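You operate a simulated robot arm through the tools that you are given. There is no shell and no other tool. Be economical: measure what you need, move in short steps, check, and stop when the job is done.

Carry out the task below with a simulated robot arm. There is one attempt and no reset: what you move stays moved.

Task
Put the plate from the top of the grey table on the coiled chain there.

It is judged by the outcome, as a careful person would: the job done as asked, and still so three seconds after it is handed in. It fails if anything else is knocked over, pushed out of place, dropped, spilled or broken.

Robot
A 6-joint arm with a two-finger parallel gripper, fixed in place. Base frame: the origin is at the foot of the arm, x ahead of it, y to its left, z up; the work surface is at about z = 0. Units: mm, degrees, N and s.
With the tool pointing down near the work surface it reaches from about 140 to 580 mm from the base axis. Its first joint turns from -66.0 to 66.0 degrees. Payload 2.1 kg.
The tool frame sits at the grasp point between the pads (the TCP): z along the fingers, y along the line on which they close. The tips reach 30 mm beyond it. The gripper opens to 94 mm. The fingers are 28 mm wide and 10 mm thick; the gripper's body (50 by 96 mm) begins 55 mm behind the TCP.
Orientation is that of the tool frame in the base frame, as a unit quaternion [w, x, y, z]. With the fingers straight down and closing along the base's y, the tool's x points along the base's -x, its y along +y and its z along -z.

Tools
- The arm moves only by the tool play_rows. Its argument "commands" is a list of rows, each a list of 5 numbers: the shift along the tool's x, y, z in units of 20 mm (1.0 is 20 mm), then the turn about the tool's z in units of 4 degrees (1.0 is 4 degrees), then the gripper command, from -1 (shut) to 1 (fully open), values between in proportion. In form: [[x, y, z, spin, claw], ...]. A call has 1 to 20 rows; each row shifts and turns the commanded pose from where the row before left it, along the tool's axes as they then stand. A call with a number of a shift or a turn outside -1 to 1 is refused whole. Each row takes 0.2 s and may step no farther than 50 mm and 8.6 degrees from the row before; otherwise, or with a gripper value out of range, the whole call is refused. A pose out of reach is approached as far as the arm can. The call stops where the force on the tool passes 40 N (or 10 N more than at its start, if that is more) or the arm is blocked; 0.2 s more then pass. The fingers move at their own pace (about 72 mm/s each) and stop on an object; they squeeze with about 33 N. The grip force told is the motor's: it shows also when the fingers shut on nothing. Time passes only in rows, and 0.2 s behind the last, so rows that do not move let the fingers close. The reply holds the time, the measured pose of the TCP, the force on the tool along the base axes, the opening and the grip force, in the units named above and with some noise, and new pictures: "show" is both (left out), scene, wrist or none.
- Cameras (640 x 400 px; columns grow to the right, rows downward): "scene" is fixed at [41.1, -355.8, 503.5]; the picture's right is [0.90, -0.43, 0.00], its down [-0.16, -0.33, -0.93] and it looks along [0.40, 0.84, -0.37] (base axes); focal length 369 px, centre (320, 200). "wrist" rides on the gripper at [76, 14, -102] in the tool frame; the picture's right is [-0.18, 0.98, 0.00], its down [-0.75, -0.14, -0.64] and it looks along [-0.63, -0.12, 0.77] (tool axes); focal length 243 px, centre (320, 200). There is no depth. A picture from a camera that has moved, and an enlarged one, comes with that camera's place and axes in the base frame and with its lens.
- inspect(camera, box): a new picture of the part [left, top, right, bottom] of that camera's present view, enlarged. The clock stands still meanwhile.
- sign_off(): hands the job in; it is judged then, once.

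Go step by step. Nothing tells you positions but the pictures and the camera data: compare them with the known pose of the tool, close in by small moves and look again before you grip or let go. The budget is 90 turns and 170 pictures, counting those below and the enlarged ones. Unless the task says otherwise, let go and move clear before handing in, and close with one line.

The tools are called after "Request:" by a JSON object that holds its "fn" and its "kwargs". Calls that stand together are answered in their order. play_rows: Moves the arm, as the interface text tells. Its arguments: {"type":"object","properties":{"commands":{"type":"array"},"show":{"type":"string","enum":["both","scene","wrist","none"]}},"required":["commands"]} The other tools are called the same way: inspect (camera, box) takes an enlarged picture of a part of a camera's view; sign_off () hands the job in.

At the start:

```text
time: 0.0
ee_pos: [192.5, 241.3, 334.4]
ee_rot: [0.0, -0.001, 1.0, 0.0]
ft_force: [0.1, -0.3, -0.2]
grip_width: 93.9
grasp_force: 0.0
```

scene: 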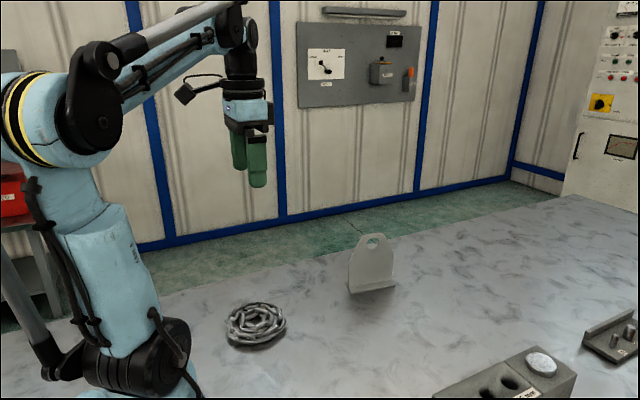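
wrist: 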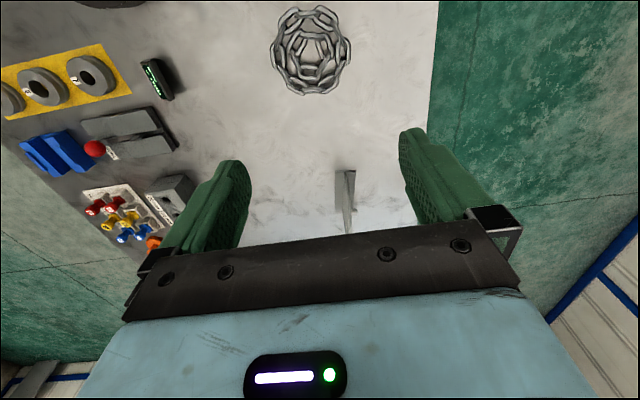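

I see a coiled chain and an upright plate with a hole and a foot standing on the grey table, with other items to the right. I'll enlarge both views to measure them.

Request:
{"fn": "inspect", "kwargs": {"camera": "scene", "box": [200, 210, 440, 360]}}

Request:
{"fn": "inspect", "kwargs": {"camera": "wrist", "box": [220, 0, 460, 250]}}

Request:
{"fn": "inspect", "kwargs": {"camera": "wrist", "box": [0, 0, 240, 260]}}

```text
2.67 times, centred on (320, 285) of scene
camera zoom: at [41.1, -355.8, 503.5], right [0.9, -0.43, 0.0], down [-0.16, -0.33, -0.93], along [0.4, 0.84, -0.37], focal length 985 px, centre (320, -27)
```

zoom: 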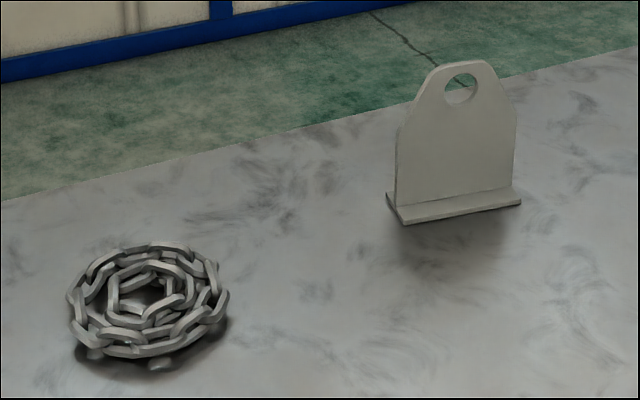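

```text
1.60 times, centred on (340, 125) of wrist
camera zoom: at [116.4, 256.9, 436.0], right [0.18, 0.98, 0.0], down [0.75, -0.14, 0.64], along [0.63, -0.12, -0.77], focal length 388 px, centre (288, 320)
```

zoom: 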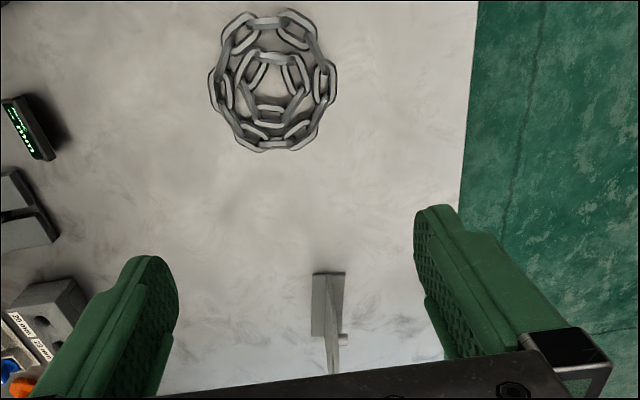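

```text
1.54 times, centred on (120, 130) of wrist
camera zoom: at [116.4, 256.9, 436.0], right [0.18, 0.98, 0.0], down [0.75, -0.14, 0.64], along [0.63, -0.12, -0.77], focal length 373 px, centre (628, 308)
```

zoom: 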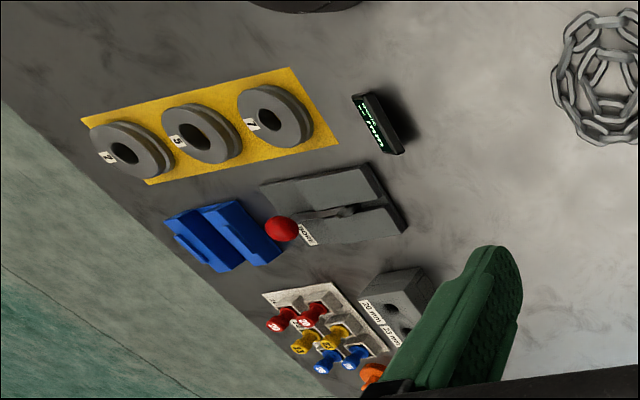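

The upright plate stands around (455, 249), about 105 mm long along x and yawed about -9°, with its top near z≈130. The chain is around (176, 229). I'll move over the plate at a safe height, align, and look again.

Request:
{"fn": "play_rows", "kwargs": {"commands": [[-1, 0, 0, 0, 1], [-1, 0, 0, 0, 1], [-1, 0, 0, 0, 1], [-1, 0, 0, 0, 1], [-1, 0, 0, 0, 1], [-1, 0, 0, 0, 1], [-1, 0, 0, 0, 1], [-1, 0, 0, 0, 1], [-1, 0.4, 0, 0, 1], [-1, 0, 0, 0, 1], [-1, 0, 0.5, 0, 1], [-1, 0, 1, 0, 1], [-1, 0, 1, 0, 1], [0, 0, 1, 1, 1], [0, 0, 0.5, 1, 1], [0, 0, 0, 0.25, 1], [0, 0, 0, 0, 1]]}}

```text
time: 3.6
ee_pos: [452.4, 250.3, 252.4]
ee_rot: [0.0, 0.079, 0.997, 0.0]
ft_force: [-0.6, 0.2, 1.0]
grip_width: 94.1
grasp_force: 0.0
camera wrist: at [378.6, 276.2, 355.2], right [0.34, 0.94, 0.0], down [0.72, -0.26, 0.64], along [0.6, -0.22, -0.77], focal length 243 px, centre (320, 200)
```

scene: 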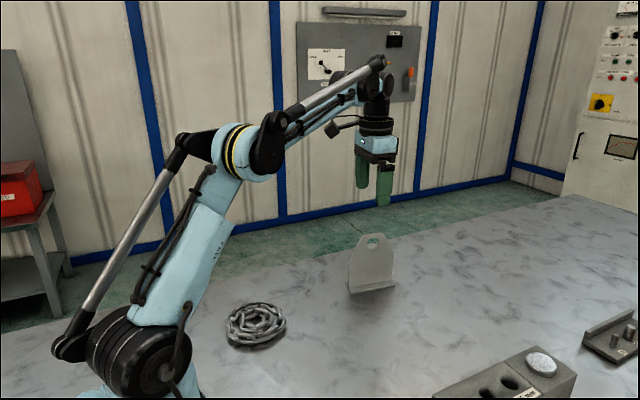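
wrist: 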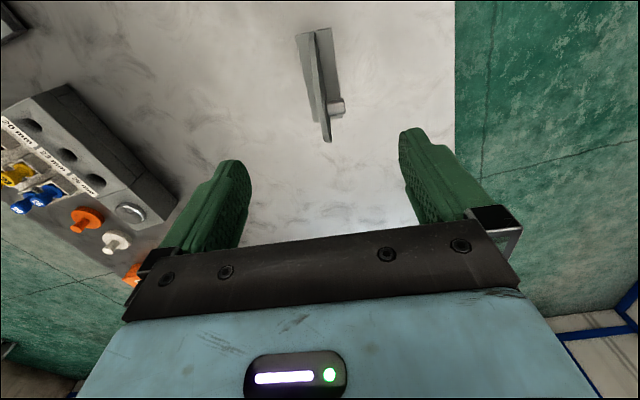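

Request:
{"fn": "inspect", "kwargs": {"camera": "wrist", "box": [260, 10, 400, 160]}}

Request:
{"fn": "inspect", "kwargs": {"camera": "scene", "box": [330, 150, 430, 310]}}

```text
2.67 times, centred on (330, 85) of wrist
camera zoom: at [378.6, 276.2, 355.2], right [0.34, 0.94, 0.0], down [0.72, -0.26, 0.64], along [0.6, -0.22, -0.77], focal length 647 px, centre (293, 507)
```

zoom: 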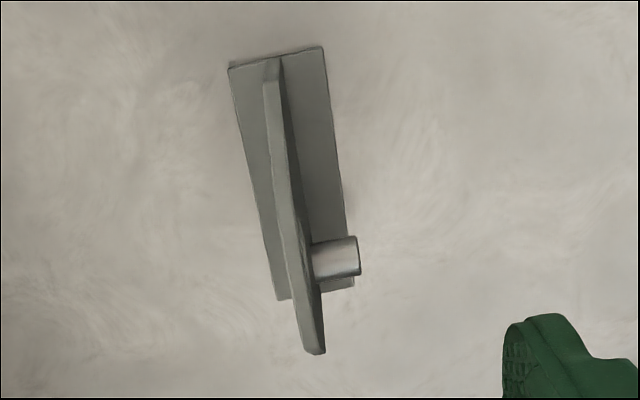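

```text
2.50 times, centred on (380, 230) of scene
camera zoom: at [41.1, -355.8, 503.5], right [0.9, -0.43, 0.0], down [-0.16, -0.33, -0.93], along [0.4, 0.84, -0.37], focal length 923 px, centre (170, 125)
```

zoom: 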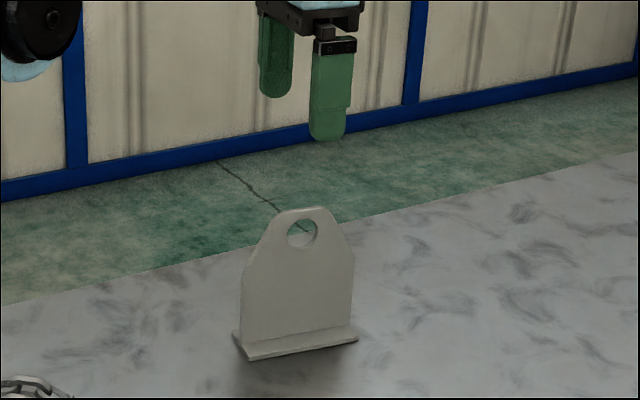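

The plate is centred at about (458, 249) with yaw -9°, and a small boss sticks out of its +y face, which a finger must avoid. I'll view it from behind to locate the boss.

Request:
{"fn": "play_rows", "kwargs": {"commands": [[1, 0.5, 0, 0, 1], [1, 0.5, 0, 0, 1], [1, 0.5, 0, 0, 1], [1, 0.5, 0, 0, 1], [1, 0.5, 0, 0, 1], [1, 0.5, 0, 0, 1], [0.65, 0, 1, 1, 1], [0, 0, 1, 1, 1], [0, 0, 1, 0, 1], [0, 0, 0, 0, 1]], "show": "wrist"}}

```text
time: 5.8
ee_pos: [328.8, 330.2, 192.1]
ee_rot: [0.0, 0.148, 0.989, 0.0]
ft_force: [0.3, -0.2, -0.3]
grip_width: 94.0
grasp_force: 0.1
camera wrist: at [261.4, 366.7, 294.5], right [0.46, 0.89, 0.0], down [0.68, -0.36, 0.64], along [0.57, -0.3, -0.77], focal length 243 px, centre (320, 200)
```

wrist: 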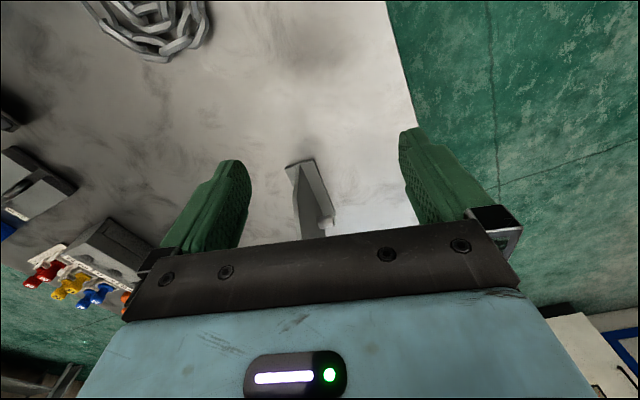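

The body hides the boss from here, so I need to be nearer and higher, rotated towards the plate's back.

Request:
{"fn": "play_rows", "kwargs": {"commands": [[0, 0, -1, 0, 1], [0, 0, -1, 0, 1], [-1, 0.4, -0.4, 0, 1], [-1, 0.4, 0, 0, 1], [-1, 0.4, 0, 0, 1], [-1, 0.4, 0, 0, 1], [-1, 0.4, 0, 0, 1], [0, 0, 0, 1, 1], [0, 0, 0, 1, 1], [0, 0, 0, 1, 1], [0, 0, 0, 1, 1], [0, 0, 0, 1, 1], [0, 0, 0, 1, 1], [0, 0, 0, 1, 1], [0, 0, 0, 1, 1], [0, 0, 0, 0, 1]], "show": "wrist"}}

```text
time: 9.2
ee_pos: [426.6, 338.3, 241.3]
ee_rot: [0.0, 0.416, 0.91, 0.0]
ft_force: [0.9, 0.3, 0.3]
grip_width: 93.9
grasp_force: 0.1
out of reach, approached as far as the arm can: row 7
camera wrist: at [387.8, 405.0, 343.4], right [0.86, 0.5, 0.0], down [0.39, -0.66, 0.64], along [0.32, -0.55, -0.77], focal length 243 px, centre (320, 200)
```

wrist: 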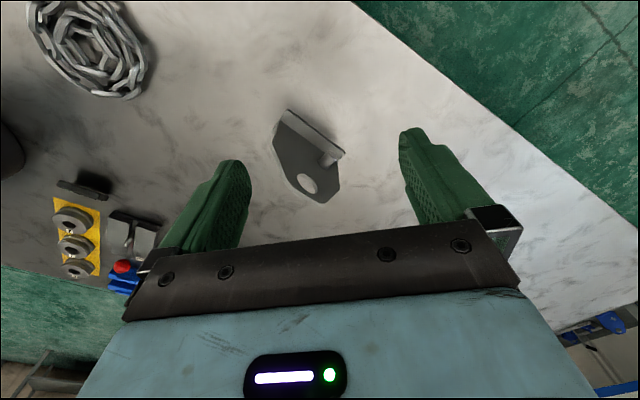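

Request:
{"fn": "inspect", "kwargs": {"camera": "wrist", "box": [250, 95, 370, 215]}}

```text
3.33 times, centred on (310, 155) of wrist
camera zoom: at [387.8, 405.0, 343.4], right [0.86, 0.5, 0.0], down [0.39, -0.66, 0.64], along [0.32, -0.55, -0.77], focal length 809 px, centre (353, 350)
```

zoom: 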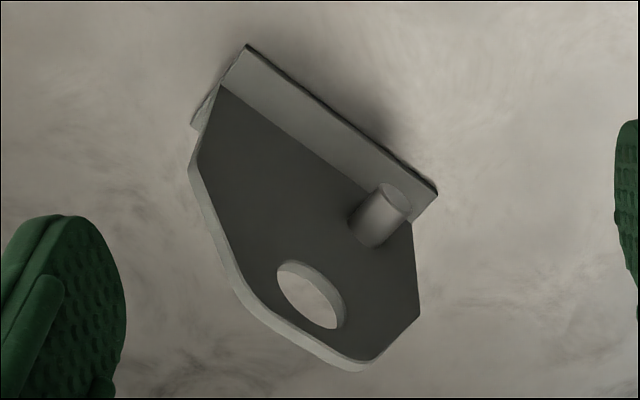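

The boss sits low (z≈33, x≈487), clear of a grip at x≈458 with TCP z≈88; the hole is centred at x≈458, z≈111. I'll go back above the plate.

Request:
{"fn": "play_rows", "kwargs": {"commands": [[0, 0, 0, -1, 1], [0, 0, 0, -1, 1], [0, 0, 0, -1, 1], [0, 0, 0, -1, 1], [0, 0, 0, -1, 1], [0, 0, 0, -1, 1], [0, 0, 0, -1, 1], [0, 0, 0, -1, 1], [0, 0, 0, -1, 1], [0, 0, 0, -1, 1], [-0.6, -1, 0, 0, 1], [-0.6, -1, 0, 0, 1], [-0.6, -1, 0, 0, 1], [-0.5, -1, 0, 0, 1], [0, -0.2, 0, 0, 1], [0, 0, 1, 0, 1], [0, 0, 1, 0, 1], [0, 0, 0, 0, 1]]}}

```text
time: 13.0
ee_pos: [458.8, 246.9, 200.9]
ee_rot: [0.0, 0.078, 0.997, 0.0]
ft_force: [1.0, 0.3, 0.6]
grip_width: 93.9
grasp_force: 0.1
camera wrist: at [385.6, 273.8, 302.8], right [0.34, 0.94, 0.0], down [0.72, -0.26, 0.64], along [0.6, -0.22, -0.77], focal length 243 px, centre (320, 200)
```

scene: 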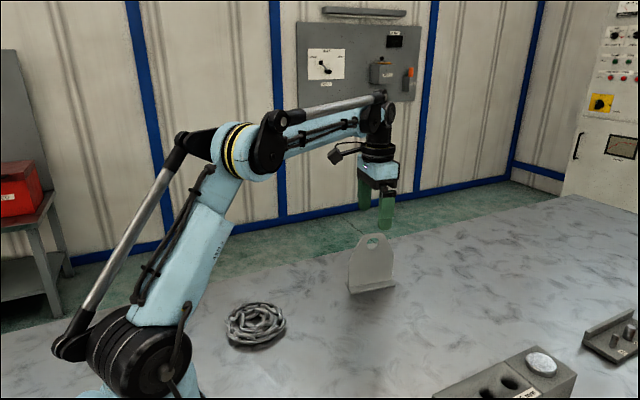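
wrist: 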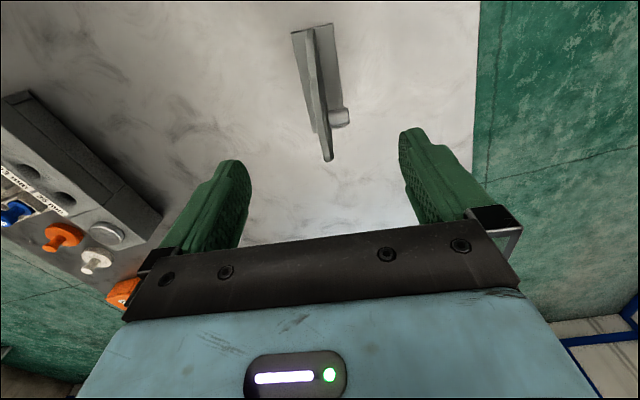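

The gripper is centred over the plate; I'll descend with fingers open on either side of it and check before closing.

Request:
{"fn": "play_rows", "kwargs": {"commands": [[0, 0.1, 0, 0, 1], [0, 0, 1, 0, 1], [0, 0, 1, 0, 1], [0, 0, 1, 0, 1], [0, 0, 1, 0, 1], [0, 0, 1, 0, 1], [0, 0, 0.6, 0, 1], [0, 0, 0, 0, 1]]}}

Request:
{"fn": "inspect", "kwargs": {"camera": "scene", "box": [310, 170, 450, 310]}}

```text
time: 14.8
ee_pos: [459.9, 250.9, 88.6]
ee_rot: [0.0, 0.078, 0.997, 0.0]
ft_force: [-0.3, -0.3, 0.0]
grip_width: 93.8
grasp_force: 0.0
camera wrist: at [387.1, 276.5, 191.0], right [0.34, 0.94, 0.0], down [0.72, -0.26, 0.64], along [0.6, -0.22, -0.77], focal length 243 px, centre (320, 200)
```

scene: 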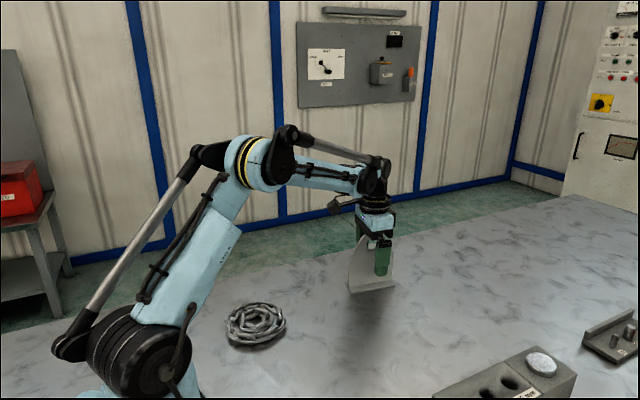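
wrist: 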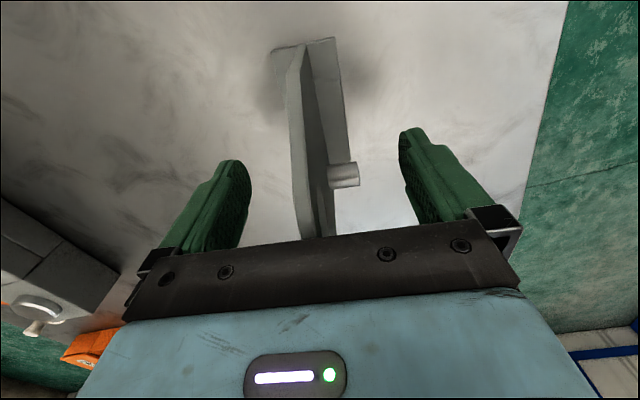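

```text
2.86 times, centred on (380, 240) of scene
camera zoom: at [41.1, -355.8, 503.5], right [0.9, -0.43, 0.0], down [-0.16, -0.33, -0.93], along [0.4, 0.84, -0.37], focal length 1055 px, centre (149, 86)
```

zoom: 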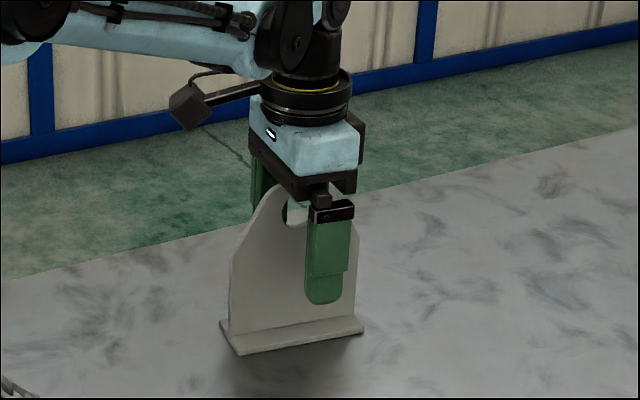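

The fingers straddle the plate and clear the boss; closing now.

Request:
{"fn": "play_rows", "kwargs": {"commands": [[0, 0, 0, 0, 0.3], [0, 0, 0, 0, -0.3], [0, 0, 0, 0, -1], [0, 0, 0, 0, -1], [0, 0, 0, 0, -1], [0, 0, 0, 0, -1]]}}

```text
time: 16.2
ee_pos: [459.9, 250.8, 88.6]
ee_rot: [0.0, 0.079, 0.997, 0.0]
ft_force: [-0.2, -3.6, 0.2]
grip_width: 10.5
grasp_force: 33.0
camera wrist: at [387.2, 276.4, 191.2], right [0.34, 0.94, 0.0], down [0.72, -0.26, 0.64], along [0.6, -0.22, -0.77], focal length 243 px, centre (320, 200)
```

scene: 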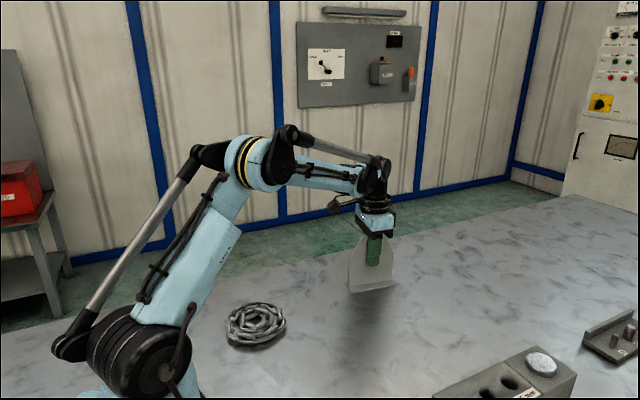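
wrist: 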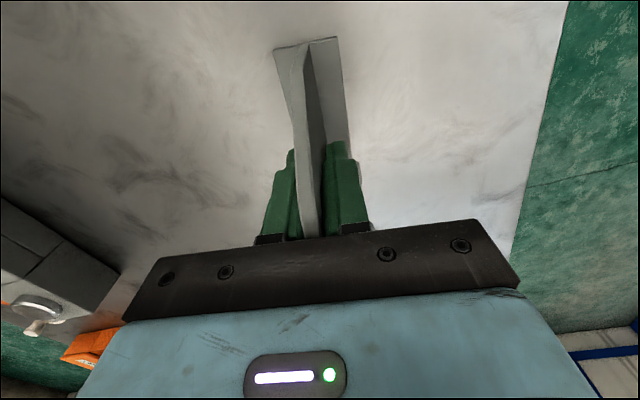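

The plate (10.5 mm thick) is gripped. Lifting gently a little and checking it does not tilt.

Request:
{"fn": "play_rows", "kwargs": {"commands": [[0, 0, -0.3, 0, -1], [0, 0, -0.5, 0, -1], [0, 0, -0.7, 0, -1], [0, 0, -1, 0, -1], [0, 0, -1, 0, -1], [0, 0, 0, 0, -1]]}}

Request:
{"fn": "inspect", "kwargs": {"camera": "scene", "box": [310, 150, 450, 310]}}

```text
time: 17.6
ee_pos: [460.3, 250.5, 159.9]
ee_rot: [0.0, 0.078, 0.997, 0.0]
ft_force: [-0.3, 0.1, -8.3]
grip_width: 10.6
grasp_force: 33.3
camera wrist: at [387.2, 277.7, 262.6], right [0.34, 0.94, 0.0], down [0.72, -0.26, 0.64], along [0.6, -0.22, -0.77], focal length 243 px, centre (320, 200)
```

scene: 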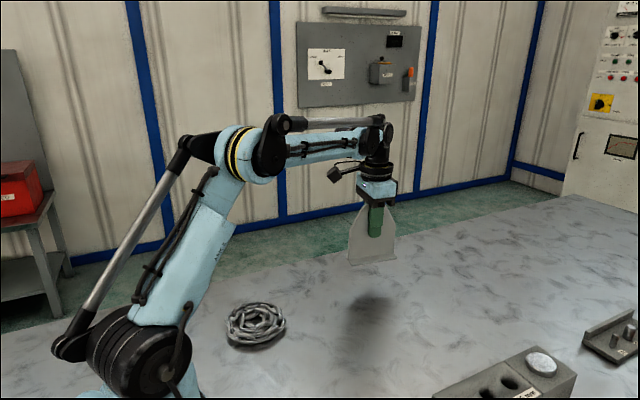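
wrist: 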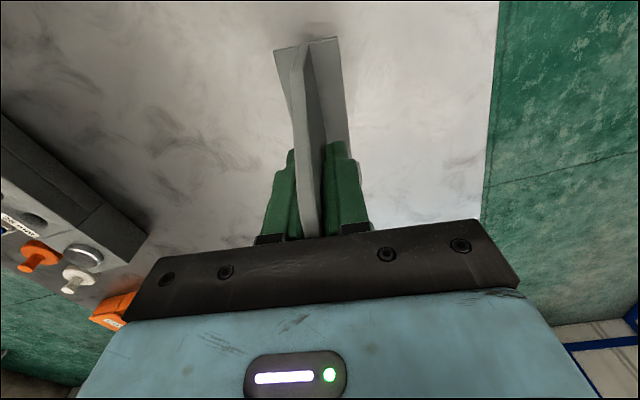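

```text
2.50 times, centred on (380, 230) of scene
camera zoom: at [41.1, -355.8, 503.6], right [0.9, -0.43, 0.0], down [-0.16, -0.33, -0.93], along [0.4, 0.84, -0.37], focal length 923 px, centre (170, 125)
```

zoom: 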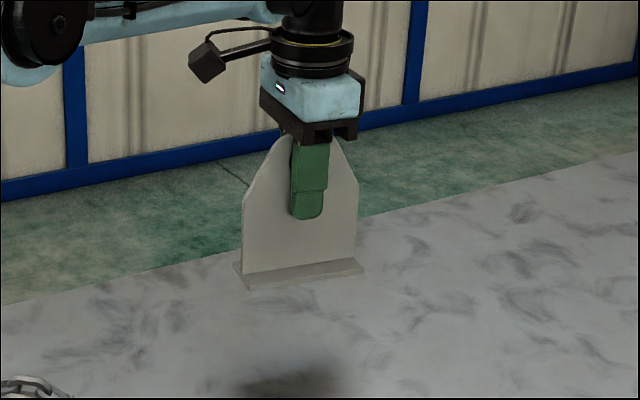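

The plate is held upright and steady (about 8 N). I'll carry it to above the chain near (176, 228), with its bottom about 70 mm above the table.

Request:
{"fn": "play_rows", "kwargs": {"commands": [[0.3, 0, -0.3, 0, -1], [0.6, -0.2, 0, 0, -1], [1, -0.25, 0, 0, -1], [1, -0.25, 0, 0, -1], [1, -0.25, 0, 0, -1], [1, -0.25, 0, 0, -1], [1, -0.25, 0, 0, -1], [1, -0.25, 0, 0, -1], [1, -0.25, 0, 0, -1], [1, -0.25, 0, 0, -1], [1, -0.25, 0, 0, -1], [1, -0.25, 0, 0, -1], [1, -0.25, 0, 0, -1], [1, -0.25, 0, 0, -1], [0.6, -0.13, 0, 0, -1], [0.35, 0, 0, 0, -1], [0, 0, 0, 0, -1]]}}

Request:
{"fn": "inspect", "kwargs": {"camera": "scene", "box": [180, 190, 340, 370]}}

Request:
{"fn": "inspect", "kwargs": {"camera": "wrist", "box": [230, 0, 410, 240]}}

```text
time: 21.2
ee_pos: [174.4, 228.6, 165.4]
ee_rot: [0.0, 0.079, 0.997, 0.0]
ft_force: [-0.7, 0.9, -8.6]
grip_width: 10.0
grasp_force: 32.5
camera wrist: at [101.7, 254.6, 267.5], right [0.34, 0.94, 0.0], down [0.72, -0.26, 0.64], along [0.6, -0.22, -0.77], focal length 243 px, centre (320, 200)
```

scene: 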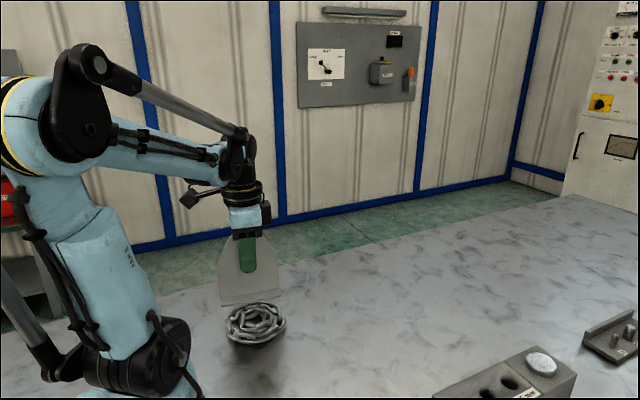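
wrist: 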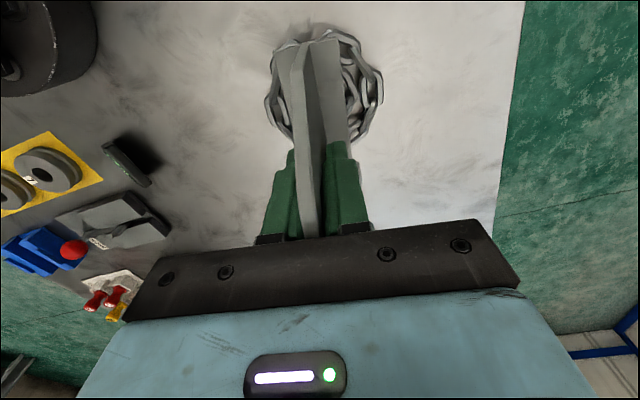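

```text
2.22 times, centred on (260, 280) of scene
camera zoom: at [41.1, -355.8, 503.6], right [0.9, -0.43, 0.0], down [-0.16, -0.33, -0.93], along [0.4, 0.84, -0.37], focal length 821 px, centre (453, 22)
```

zoom: 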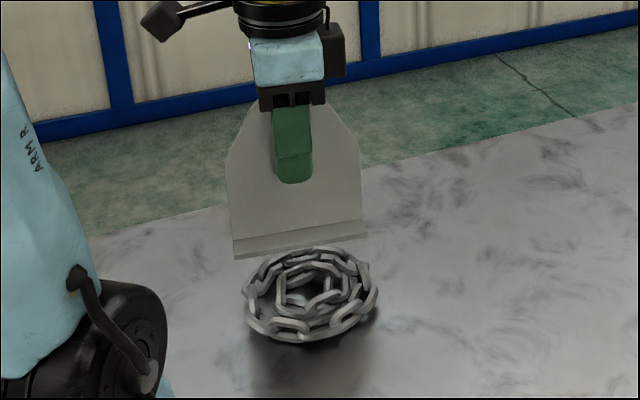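

```text
1.67 times, centred on (320, 120) of wrist
camera zoom: at [101.7, 254.6, 267.5], right [0.34, 0.94, 0.0], down [0.72, -0.26, 0.64], along [0.6, -0.22, -0.77], focal length 404 px, centre (320, 333)
```

zoom: 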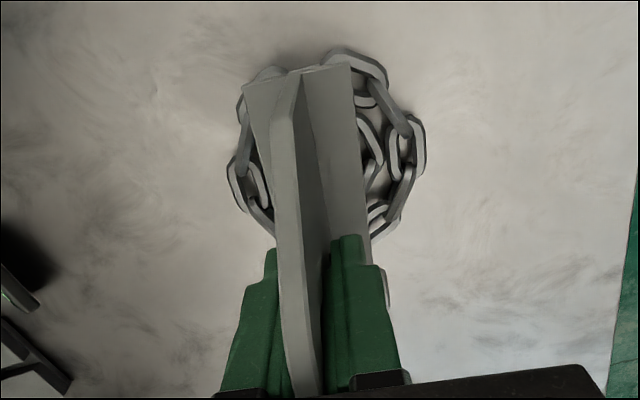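

The chain centre is about (177, 230), nearly beneath the plate. I'll nudge and lower, then feel for contact.

Request:
{"fn": "play_rows", "kwargs": {"commands": [[-0.2, 0.05, 0.3, 0, -1], [0, 0, 0.6, 0, -1], [0, 0, 0.6, 0, -1], [0, 0, 0.3, 0, -1], [0, 0, 0, 0, -1]]}}

Request:
{"fn": "inspect", "kwargs": {"camera": "scene", "box": [200, 230, 320, 360]}}

```text
time: 22.4
ee_pos: [178.1, 229.3, 130.7]
ee_rot: [0.0, 0.079, 0.997, 0.0]
ft_force: [0.6, -0.7, -8.2]
grip_width: 10.5
grasp_force: 33.3
camera wrist: at [106.2, 254.5, 232.2], right [0.34, 0.94, 0.0], down [0.72, -0.26, 0.64], along [0.6, -0.22, -0.77], focal length 243 px, centre (320, 200)
```

scene: 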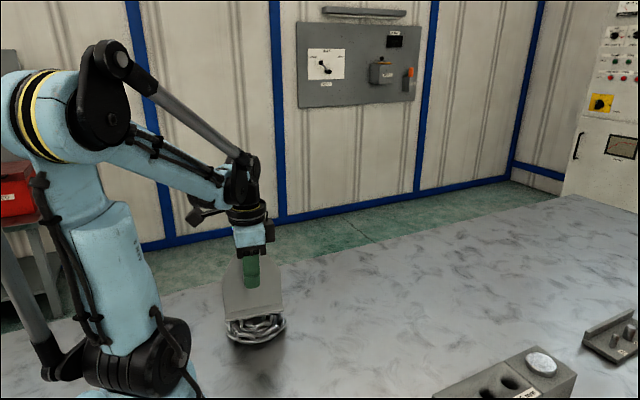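
wrist: 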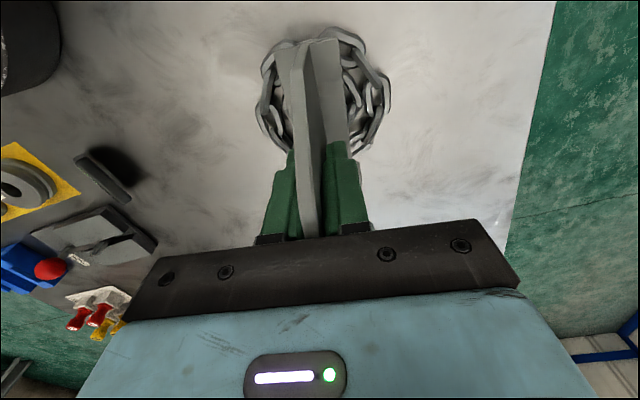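

```text
3.08 times, centred on (260, 295) of scene
camera zoom: at [41.1, -355.8, 503.6], right [0.9, -0.43, 0.0], down [-0.16, -0.33, -0.93], along [0.4, 0.84, -0.37], focal length 1136 px, centre (505, -92)
```

zoom: 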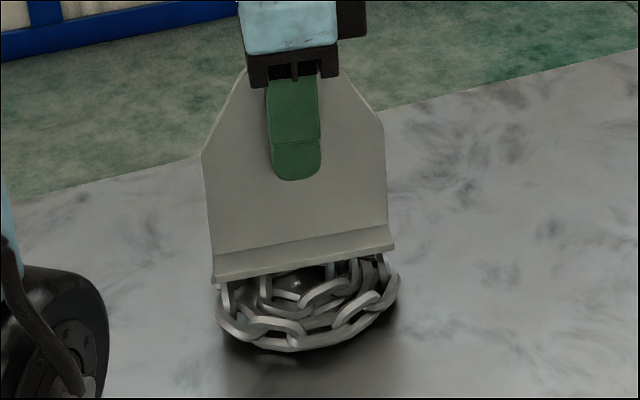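

Alignment is good; the plate's underside is at about z≈42. I'll feel downward in small steps.

Request:
{"fn": "play_rows", "kwargs": {"commands": [[0, 0, 0.15, 0, -1], [0, 0, 0.15, 0, -1], [0, 0, 0.15, 0, -1], [0, 0, 0.15, 0, -1], [0, 0, 0, 0, -1]], "show": "scene"}}

Request:
{"fn": "inspect", "kwargs": {"camera": "scene", "box": [200, 260, 320, 360]}}

```text
time: 23.6
ee_pos: [178.9, 228.8, 118.2]
ee_rot: [0.0, 0.078, 0.997, -0.001]
ft_force: [0.1, 0.2, -8.0]
grip_width: 10.4
grasp_force: 33.1
```

scene: 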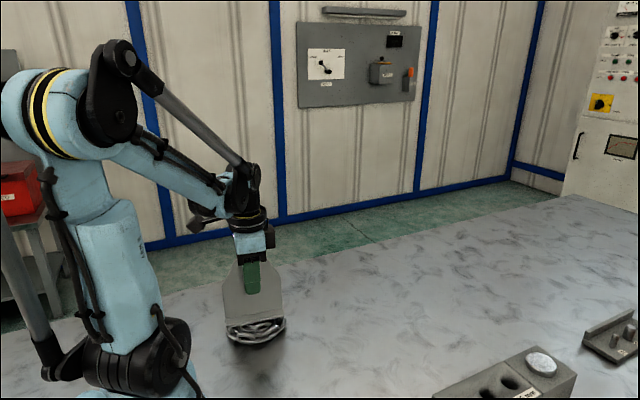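

```text
4.00 times, centred on (260, 310) of scene
camera zoom: at [41.1, -355.8, 503.6], right [0.9, -0.43, 0.0], down [-0.16, -0.33, -0.93], along [0.4, 0.84, -0.37], focal length 1477 px, centre (560, -240)
```

zoom: 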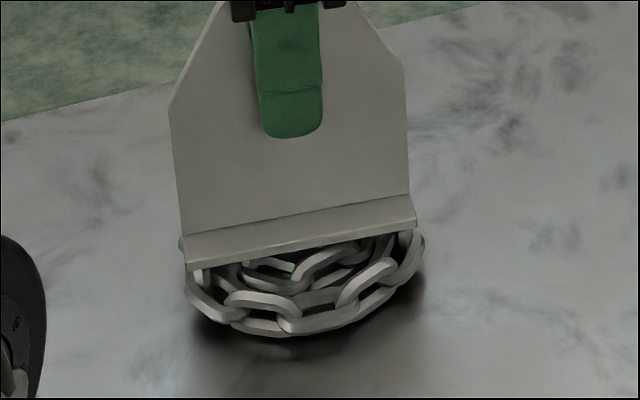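

Still no contact (underside z≈30). Continuing down in 1.6 mm steps.

Request:
{"fn": "play_rows", "kwargs": {"commands": [[0, 0, 0.08, 0, -1], [0, 0, 0.08, 0, -1], [0, 0, 0.08, 0, -1], [0, 0, 0, 0, -1]], "show": "none"}}

```text
time: 24.6
ee_pos: [179.2, 227.2, 113.2]
ee_rot: [-0.001, 0.078, 0.997, -0.001]
ft_force: [-4.4, -10.4, 25.9]
grip_width: 10.9
grasp_force: 32.4
```

Contact made, pressing a bit hard (26 N). I'll ease up and look.

Request:
{"fn": "play_rows", "kwargs": {"commands": [[0, 0, -0.06, 0, -1], [0, 0, 0, 0, -1]]}}

Request:
{"fn": "inspect", "kwargs": {"camera": "scene", "box": [200, 240, 320, 360]}}

Request:
{"fn": "inspect", "kwargs": {"camera": "wrist", "box": [230, 0, 410, 240]}}

```text
time: 25.2
ee_pos: [180.5, 229.7, 112.2]
ee_rot: [0.0, 0.079, 0.997, 0.0]
ft_force: [-0.6, -0.1, -8.1]
grip_width: 10.5
grasp_force: 32.9
camera wrist: at [107.1, 254.8, 215.2], right [0.34, 0.94, 0.0], down [0.72, -0.26, 0.64], along [0.61, -0.21, -0.77], focal length 243 px, centre (320, 200)
```

scene: 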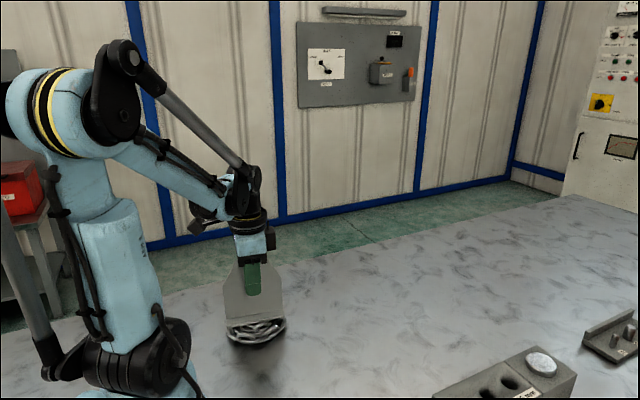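
wrist: 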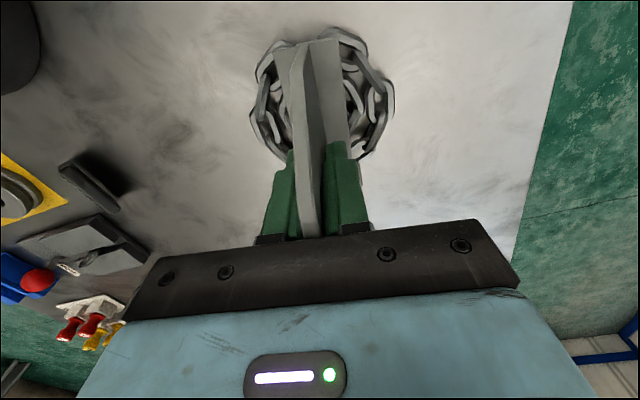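

```text
3.33 times, centred on (260, 300) of scene
camera zoom: at [41.1, -355.8, 503.6], right [0.9, -0.43, 0.0], down [-0.16, -0.33, -0.93], along [0.4, 0.84, -0.37], focal length 1231 px, centre (520, -133)
```

zoom: 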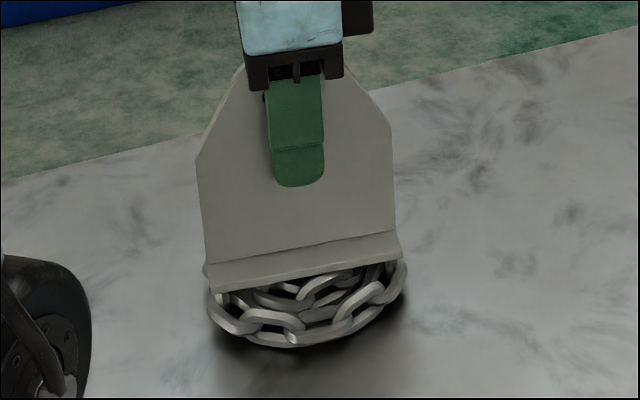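

```text
1.67 times, centred on (320, 120) of wrist
camera zoom: at [107.1, 254.8, 215.2], right [0.34, 0.94, 0.0], down [0.72, -0.26, 0.64], along [0.61, -0.21, -0.77], focal length 404 px, centre (320, 333)
```

zoom: 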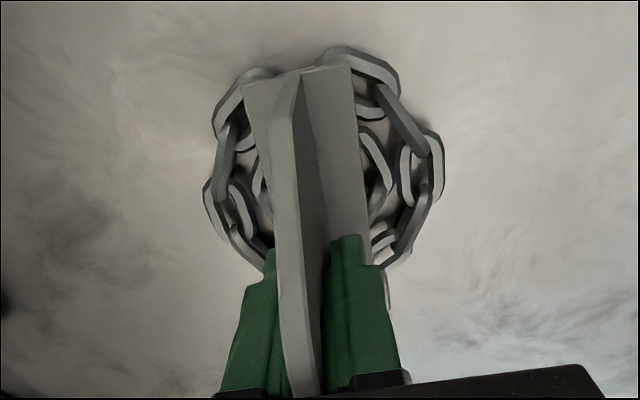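

The plate is hovering just above contact (weight fully carried). I'll trim centring by ~3 mm, then lower very finely.

Request:
{"fn": "play_rows", "kwargs": {"commands": [[0, 0, -0.15, 0, -1], [0.18, 0.12, 0, 0, -1], [0, 0, 0.1, 0, -1], [0, 0, 0.05, 0, -1], [0, 0, 0.02, 0, -1], [0, 0, 0, 0, -1]], "show": "none"}}

```text
time: 26.6
ee_pos: [175.6, 231.6, 113.1]
ee_rot: [0.0, 0.079, 0.997, 0.0]
ft_force: [-0.1, 0.3, -8.5]
grip_width: 10.5
grasp_force: 33.2
```

Request:
{"fn": "play_rows", "kwargs": {"commands": [[0, 0, 0.03, 0, -1], [0, 0, 0, 0, -1]], "show": "none"}}

```text
time: 27.2
ee_pos: [176.9, 231.5, 112.5]
ee_rot: [0.0, 0.079, 0.997, 0.0]
ft_force: [0.6, 0.6, -8.4]
grip_width: 10.2
grasp_force: 33.0
```

Still carried, so I'll lower by another 0.6–1 mm.

Request:
{"fn": "play_rows", "kwargs": {"commands": [[0, 0, 0.04, 0, -1], [0, 0, 0, 0, -1]], "show": "none"}}

```text
time: 27.8
ee_pos: [176.0, 230.8, 113.0]
ee_rot: [0.0, 0.078, 0.997, 0.0]
ft_force: [0.8, -0.2, -8.0]
grip_width: 10.4
grasp_force: 33.2
```

Request:
{"fn": "play_rows", "kwargs": {"commands": [[0, 0, 0.04, 0, -1], [0, 0, 0, 0, -1]], "show": "none"}}

```text
time: 28.4
ee_pos: [176.0, 230.6, 111.3]
ee_rot: [0.0, 0.079, 0.997, -0.001]
ft_force: [-2.8, 1.2, 27.0]
grip_width: 10.7
grasp_force: 33.1
```

Contact again; I'll ease 0.4 mm to relieve the pressing force.

Request:
{"fn": "play_rows", "kwargs": {"commands": [[0, 0, -0.02, 0, -1], [0, 0, 0, 0, -1]]}}

Request:
{"fn": "inspect", "kwargs": {"camera": "scene", "box": [200, 240, 320, 360]}}

```text
time: 29.0
ee_pos: [176.2, 231.5, 111.5]
ee_rot: [-0.001, 0.079, 0.997, 0.0]
ft_force: [-11.1, 0.7, 21.6]
grip_width: 10.6
grasp_force: 32.7
camera wrist: at [103.3, 257.1, 214.0], right [0.34, 0.94, 0.0], down [0.72, -0.26, 0.64], along [0.6, -0.21, -0.77], focal length 243 px, centre (320, 200)
```

scene: 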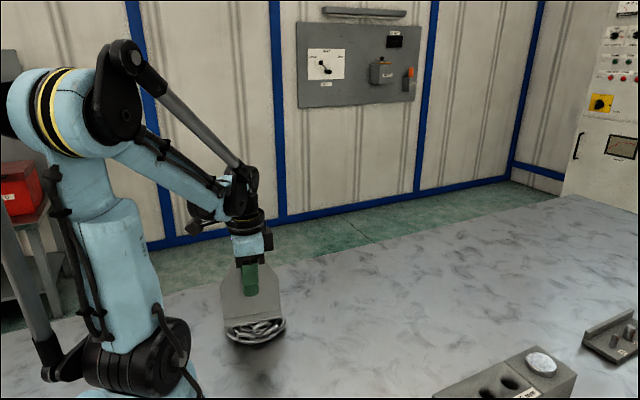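
wrist: 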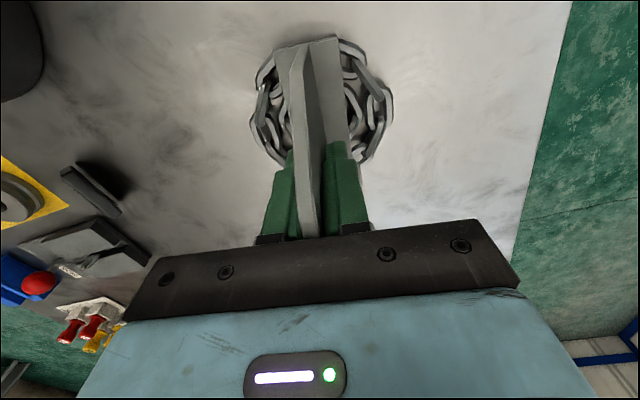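

```text
3.33 times, centred on (260, 300) of scene
camera zoom: at [41.1, -355.9, 503.5], right [0.9, -0.43, 0.0], down [-0.16, -0.33, -0.93], along [0.4, 0.84, -0.37], focal length 1231 px, centre (520, -133)
```

zoom: 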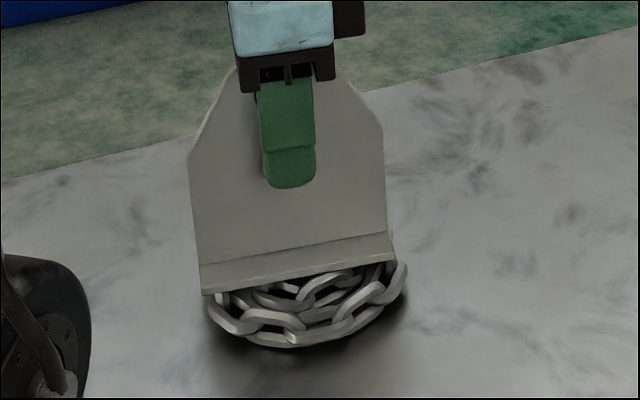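

Contact is good, but the plate is about 4 mm too far toward the arm; I'll lift slightly, shift +3.5 mm in x, and set down again.

Request:
{"fn": "play_rows", "kwargs": {"commands": [[0, 0, -0.2, 0, -1], [-0.18, -0.03, 0, 0, -1], [0, 0, 0.1, 0, -1], [0, 0, 0.05, 0, -1], [0, 0, 0, 0, -1]], "show": "none"}}

Request:
{"fn": "play_rows", "kwargs": {"commands": [[0, 0, 0.03, 0, -1], [0, 0, 0, 0, -1]], "show": "none"}}

```text
time: 30.2
ee_pos: [181.5, 228.5, 111.8]
ee_rot: [0.001, 0.079, 0.997, 0.0]
ft_force: [-0.6, 0.1, -9.0]
grip_width: 10.6
grasp_force: 33.0
```

```text
time: 30.8
ee_pos: [179.9, 230.0, 112.3]
ee_rot: [0.0, 0.079, 0.997, 0.0]
ft_force: [0.8, -0.3, -9.1]
grip_width: 10.4
grasp_force: 32.8
```

Request:
{"fn": "play_rows", "kwargs": {"commands": [[0, 0, 0.02, 0, -1], [0, 0, 0, 0, -1]], "show": "none"}}

```text
time: 31.4
ee_pos: [180.1, 230.4, 110.6]
ee_rot: [0.0, 0.078, 0.997, 0.001]
ft_force: [-0.8, 2.2, -1.4]
grip_width: 10.5
grasp_force: 32.5
```

The plate is resting on the chain with most of its weight supported. I'll open the fingers slightly, so they can still catch it, and look.

Request:
{"fn": "play_rows", "kwargs": {"commands": [[0, 0, 0.01, 0, -1], [0, 0, 0, 0, -0.75], [0, 0, 0, 0, -0.68], [0, 0, 0, 0, -0.6], [0, 0, 0, 0, -0.6], [0, 0, 0, 0, -0.6], [0, 0, 0, 0, -0.6]]}}

Request:
{"fn": "inspect", "kwargs": {"camera": "scene", "box": [200, 240, 320, 360]}}

Request:
{"fn": "inspect", "kwargs": {"camera": "wrist", "box": [230, 0, 410, 240]}}

```text
time: 33.0
ee_pos: [180.0, 229.7, 112.2]
ee_rot: [0.0, 0.079, 0.997, 0.0]
ft_force: [-0.4, 0.3, 0.5]
grip_width: 19.0
grasp_force: 0.0
camera wrist: at [107.2, 256.0, 213.6], right [0.34, 0.94, 0.0], down [0.72, -0.26, 0.64], along [0.6, -0.22, -0.77], focal length 243 px, centre (320, 200)
```

scene: 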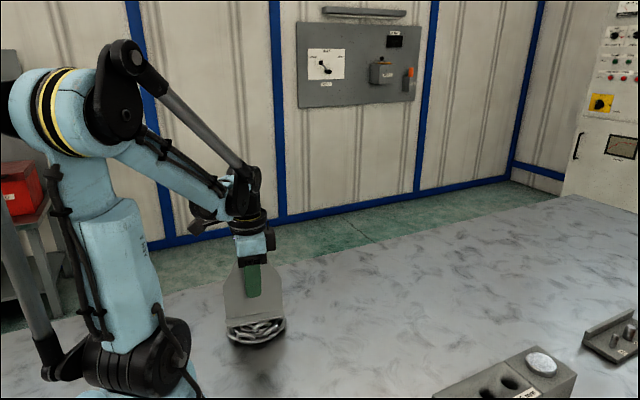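
wrist: 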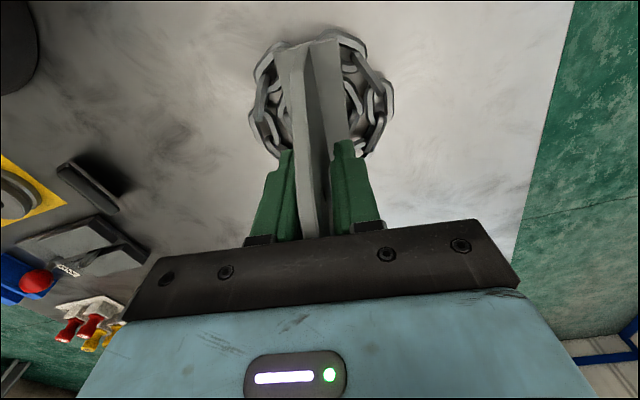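

```text
3.33 times, centred on (260, 300) of scene
camera zoom: at [41.1, -355.8, 503.5], right [0.9, -0.43, 0.0], down [-0.16, -0.33, -0.93], along [0.4, 0.84, -0.37], focal length 1231 px, centre (520, -133)
```

zoom: 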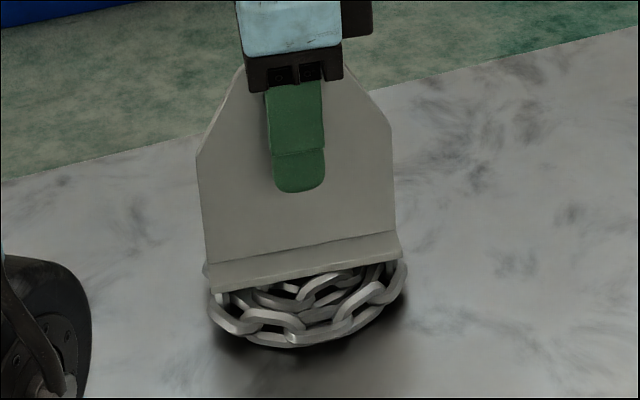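

```text
1.67 times, centred on (320, 120) of wrist
camera zoom: at [107.2, 256.0, 213.6], right [0.34, 0.94, 0.0], down [0.72, -0.26, 0.64], along [0.6, -0.22, -0.77], focal length 404 px, centre (320, 333)
```

zoom: 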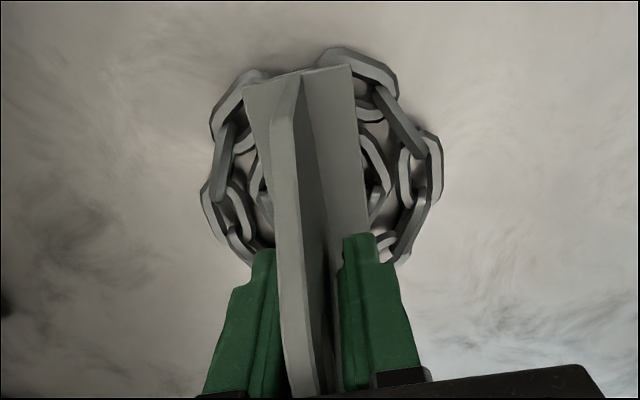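

The plate stands free and upright on the chain. I'll open further and withdraw straight up.

Request:
{"fn": "play_rows", "kwargs": {"commands": [[0, 0, 0, 0, -0.3], [0, 0, 0, 0, 0], [0, 0, 0, 0, 0.3], [0, 0, 0, 0, 0.3], [0, 0, -0.5, 0, 0.3], [0, 0, -1, 0, 0.3], [0, 0, -1, 0, 0.3], [0, 0, -1, 0, 0.3], [0, 0, -1, 0, 0.3], [0, 0, -1, 0, 0.3], [0, 0, -1, 0, 0.3], [0, 0, -1, 0, 0.3], [0, 0, -1, 0, 0.3], [0, 0, 0, 0, 0.3]]}}

Request:
{"fn": "inspect", "kwargs": {"camera": "scene", "box": [190, 220, 330, 360]}}

```text
time: 36.0
ee_pos: [179.6, 228.8, 280.4]
ee_rot: [-0.001, 0.078, 0.997, 0.0]
ft_force: [0.4, 0.1, 1.0]
grip_width: 61.2
grasp_force: 0.0
camera wrist: at [106.2, 256.5, 382.2], right [0.34, 0.94, 0.0], down [0.72, -0.26, 0.64], along [0.6, -0.22, -0.77], focal length 243 px, centre (320, 200)
```

scene: 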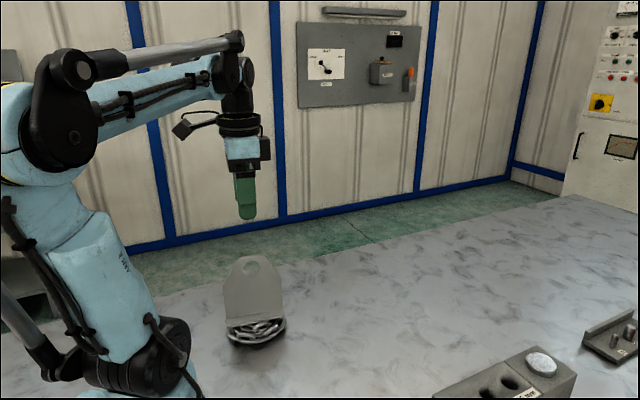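
wrist: 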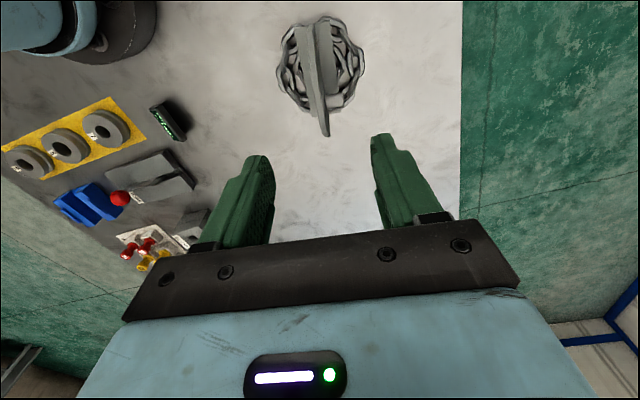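

```text
2.86 times, centred on (260, 290) of scene
camera zoom: at [41.1, -355.8, 503.5], right [0.9, -0.43, 0.0], down [-0.16, -0.33, -0.93], along [0.4, 0.84, -0.37], focal length 1055 px, centre (491, -57)
```

zoom: 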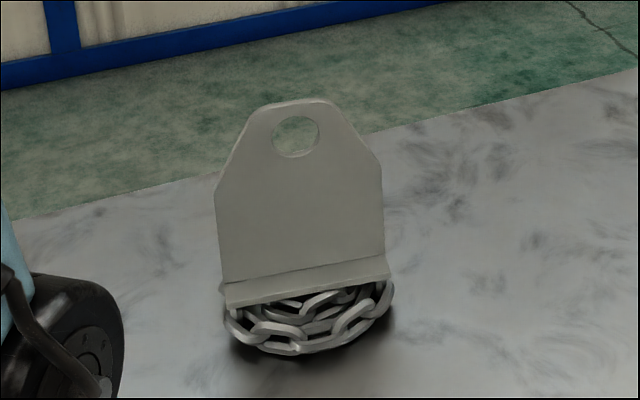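

The plate stands upright and centred on the coiled chain, the gripper is well clear, and nothing else has moved. I'm handing it in.

Request:
{"fn": "sign_off", "kwargs": {}}

```text
The job is handed in.
```

The plate is standing upright and centred on the coiled chain; the gripper let go and moved clear, nothing else shifted, and the job is handed in.
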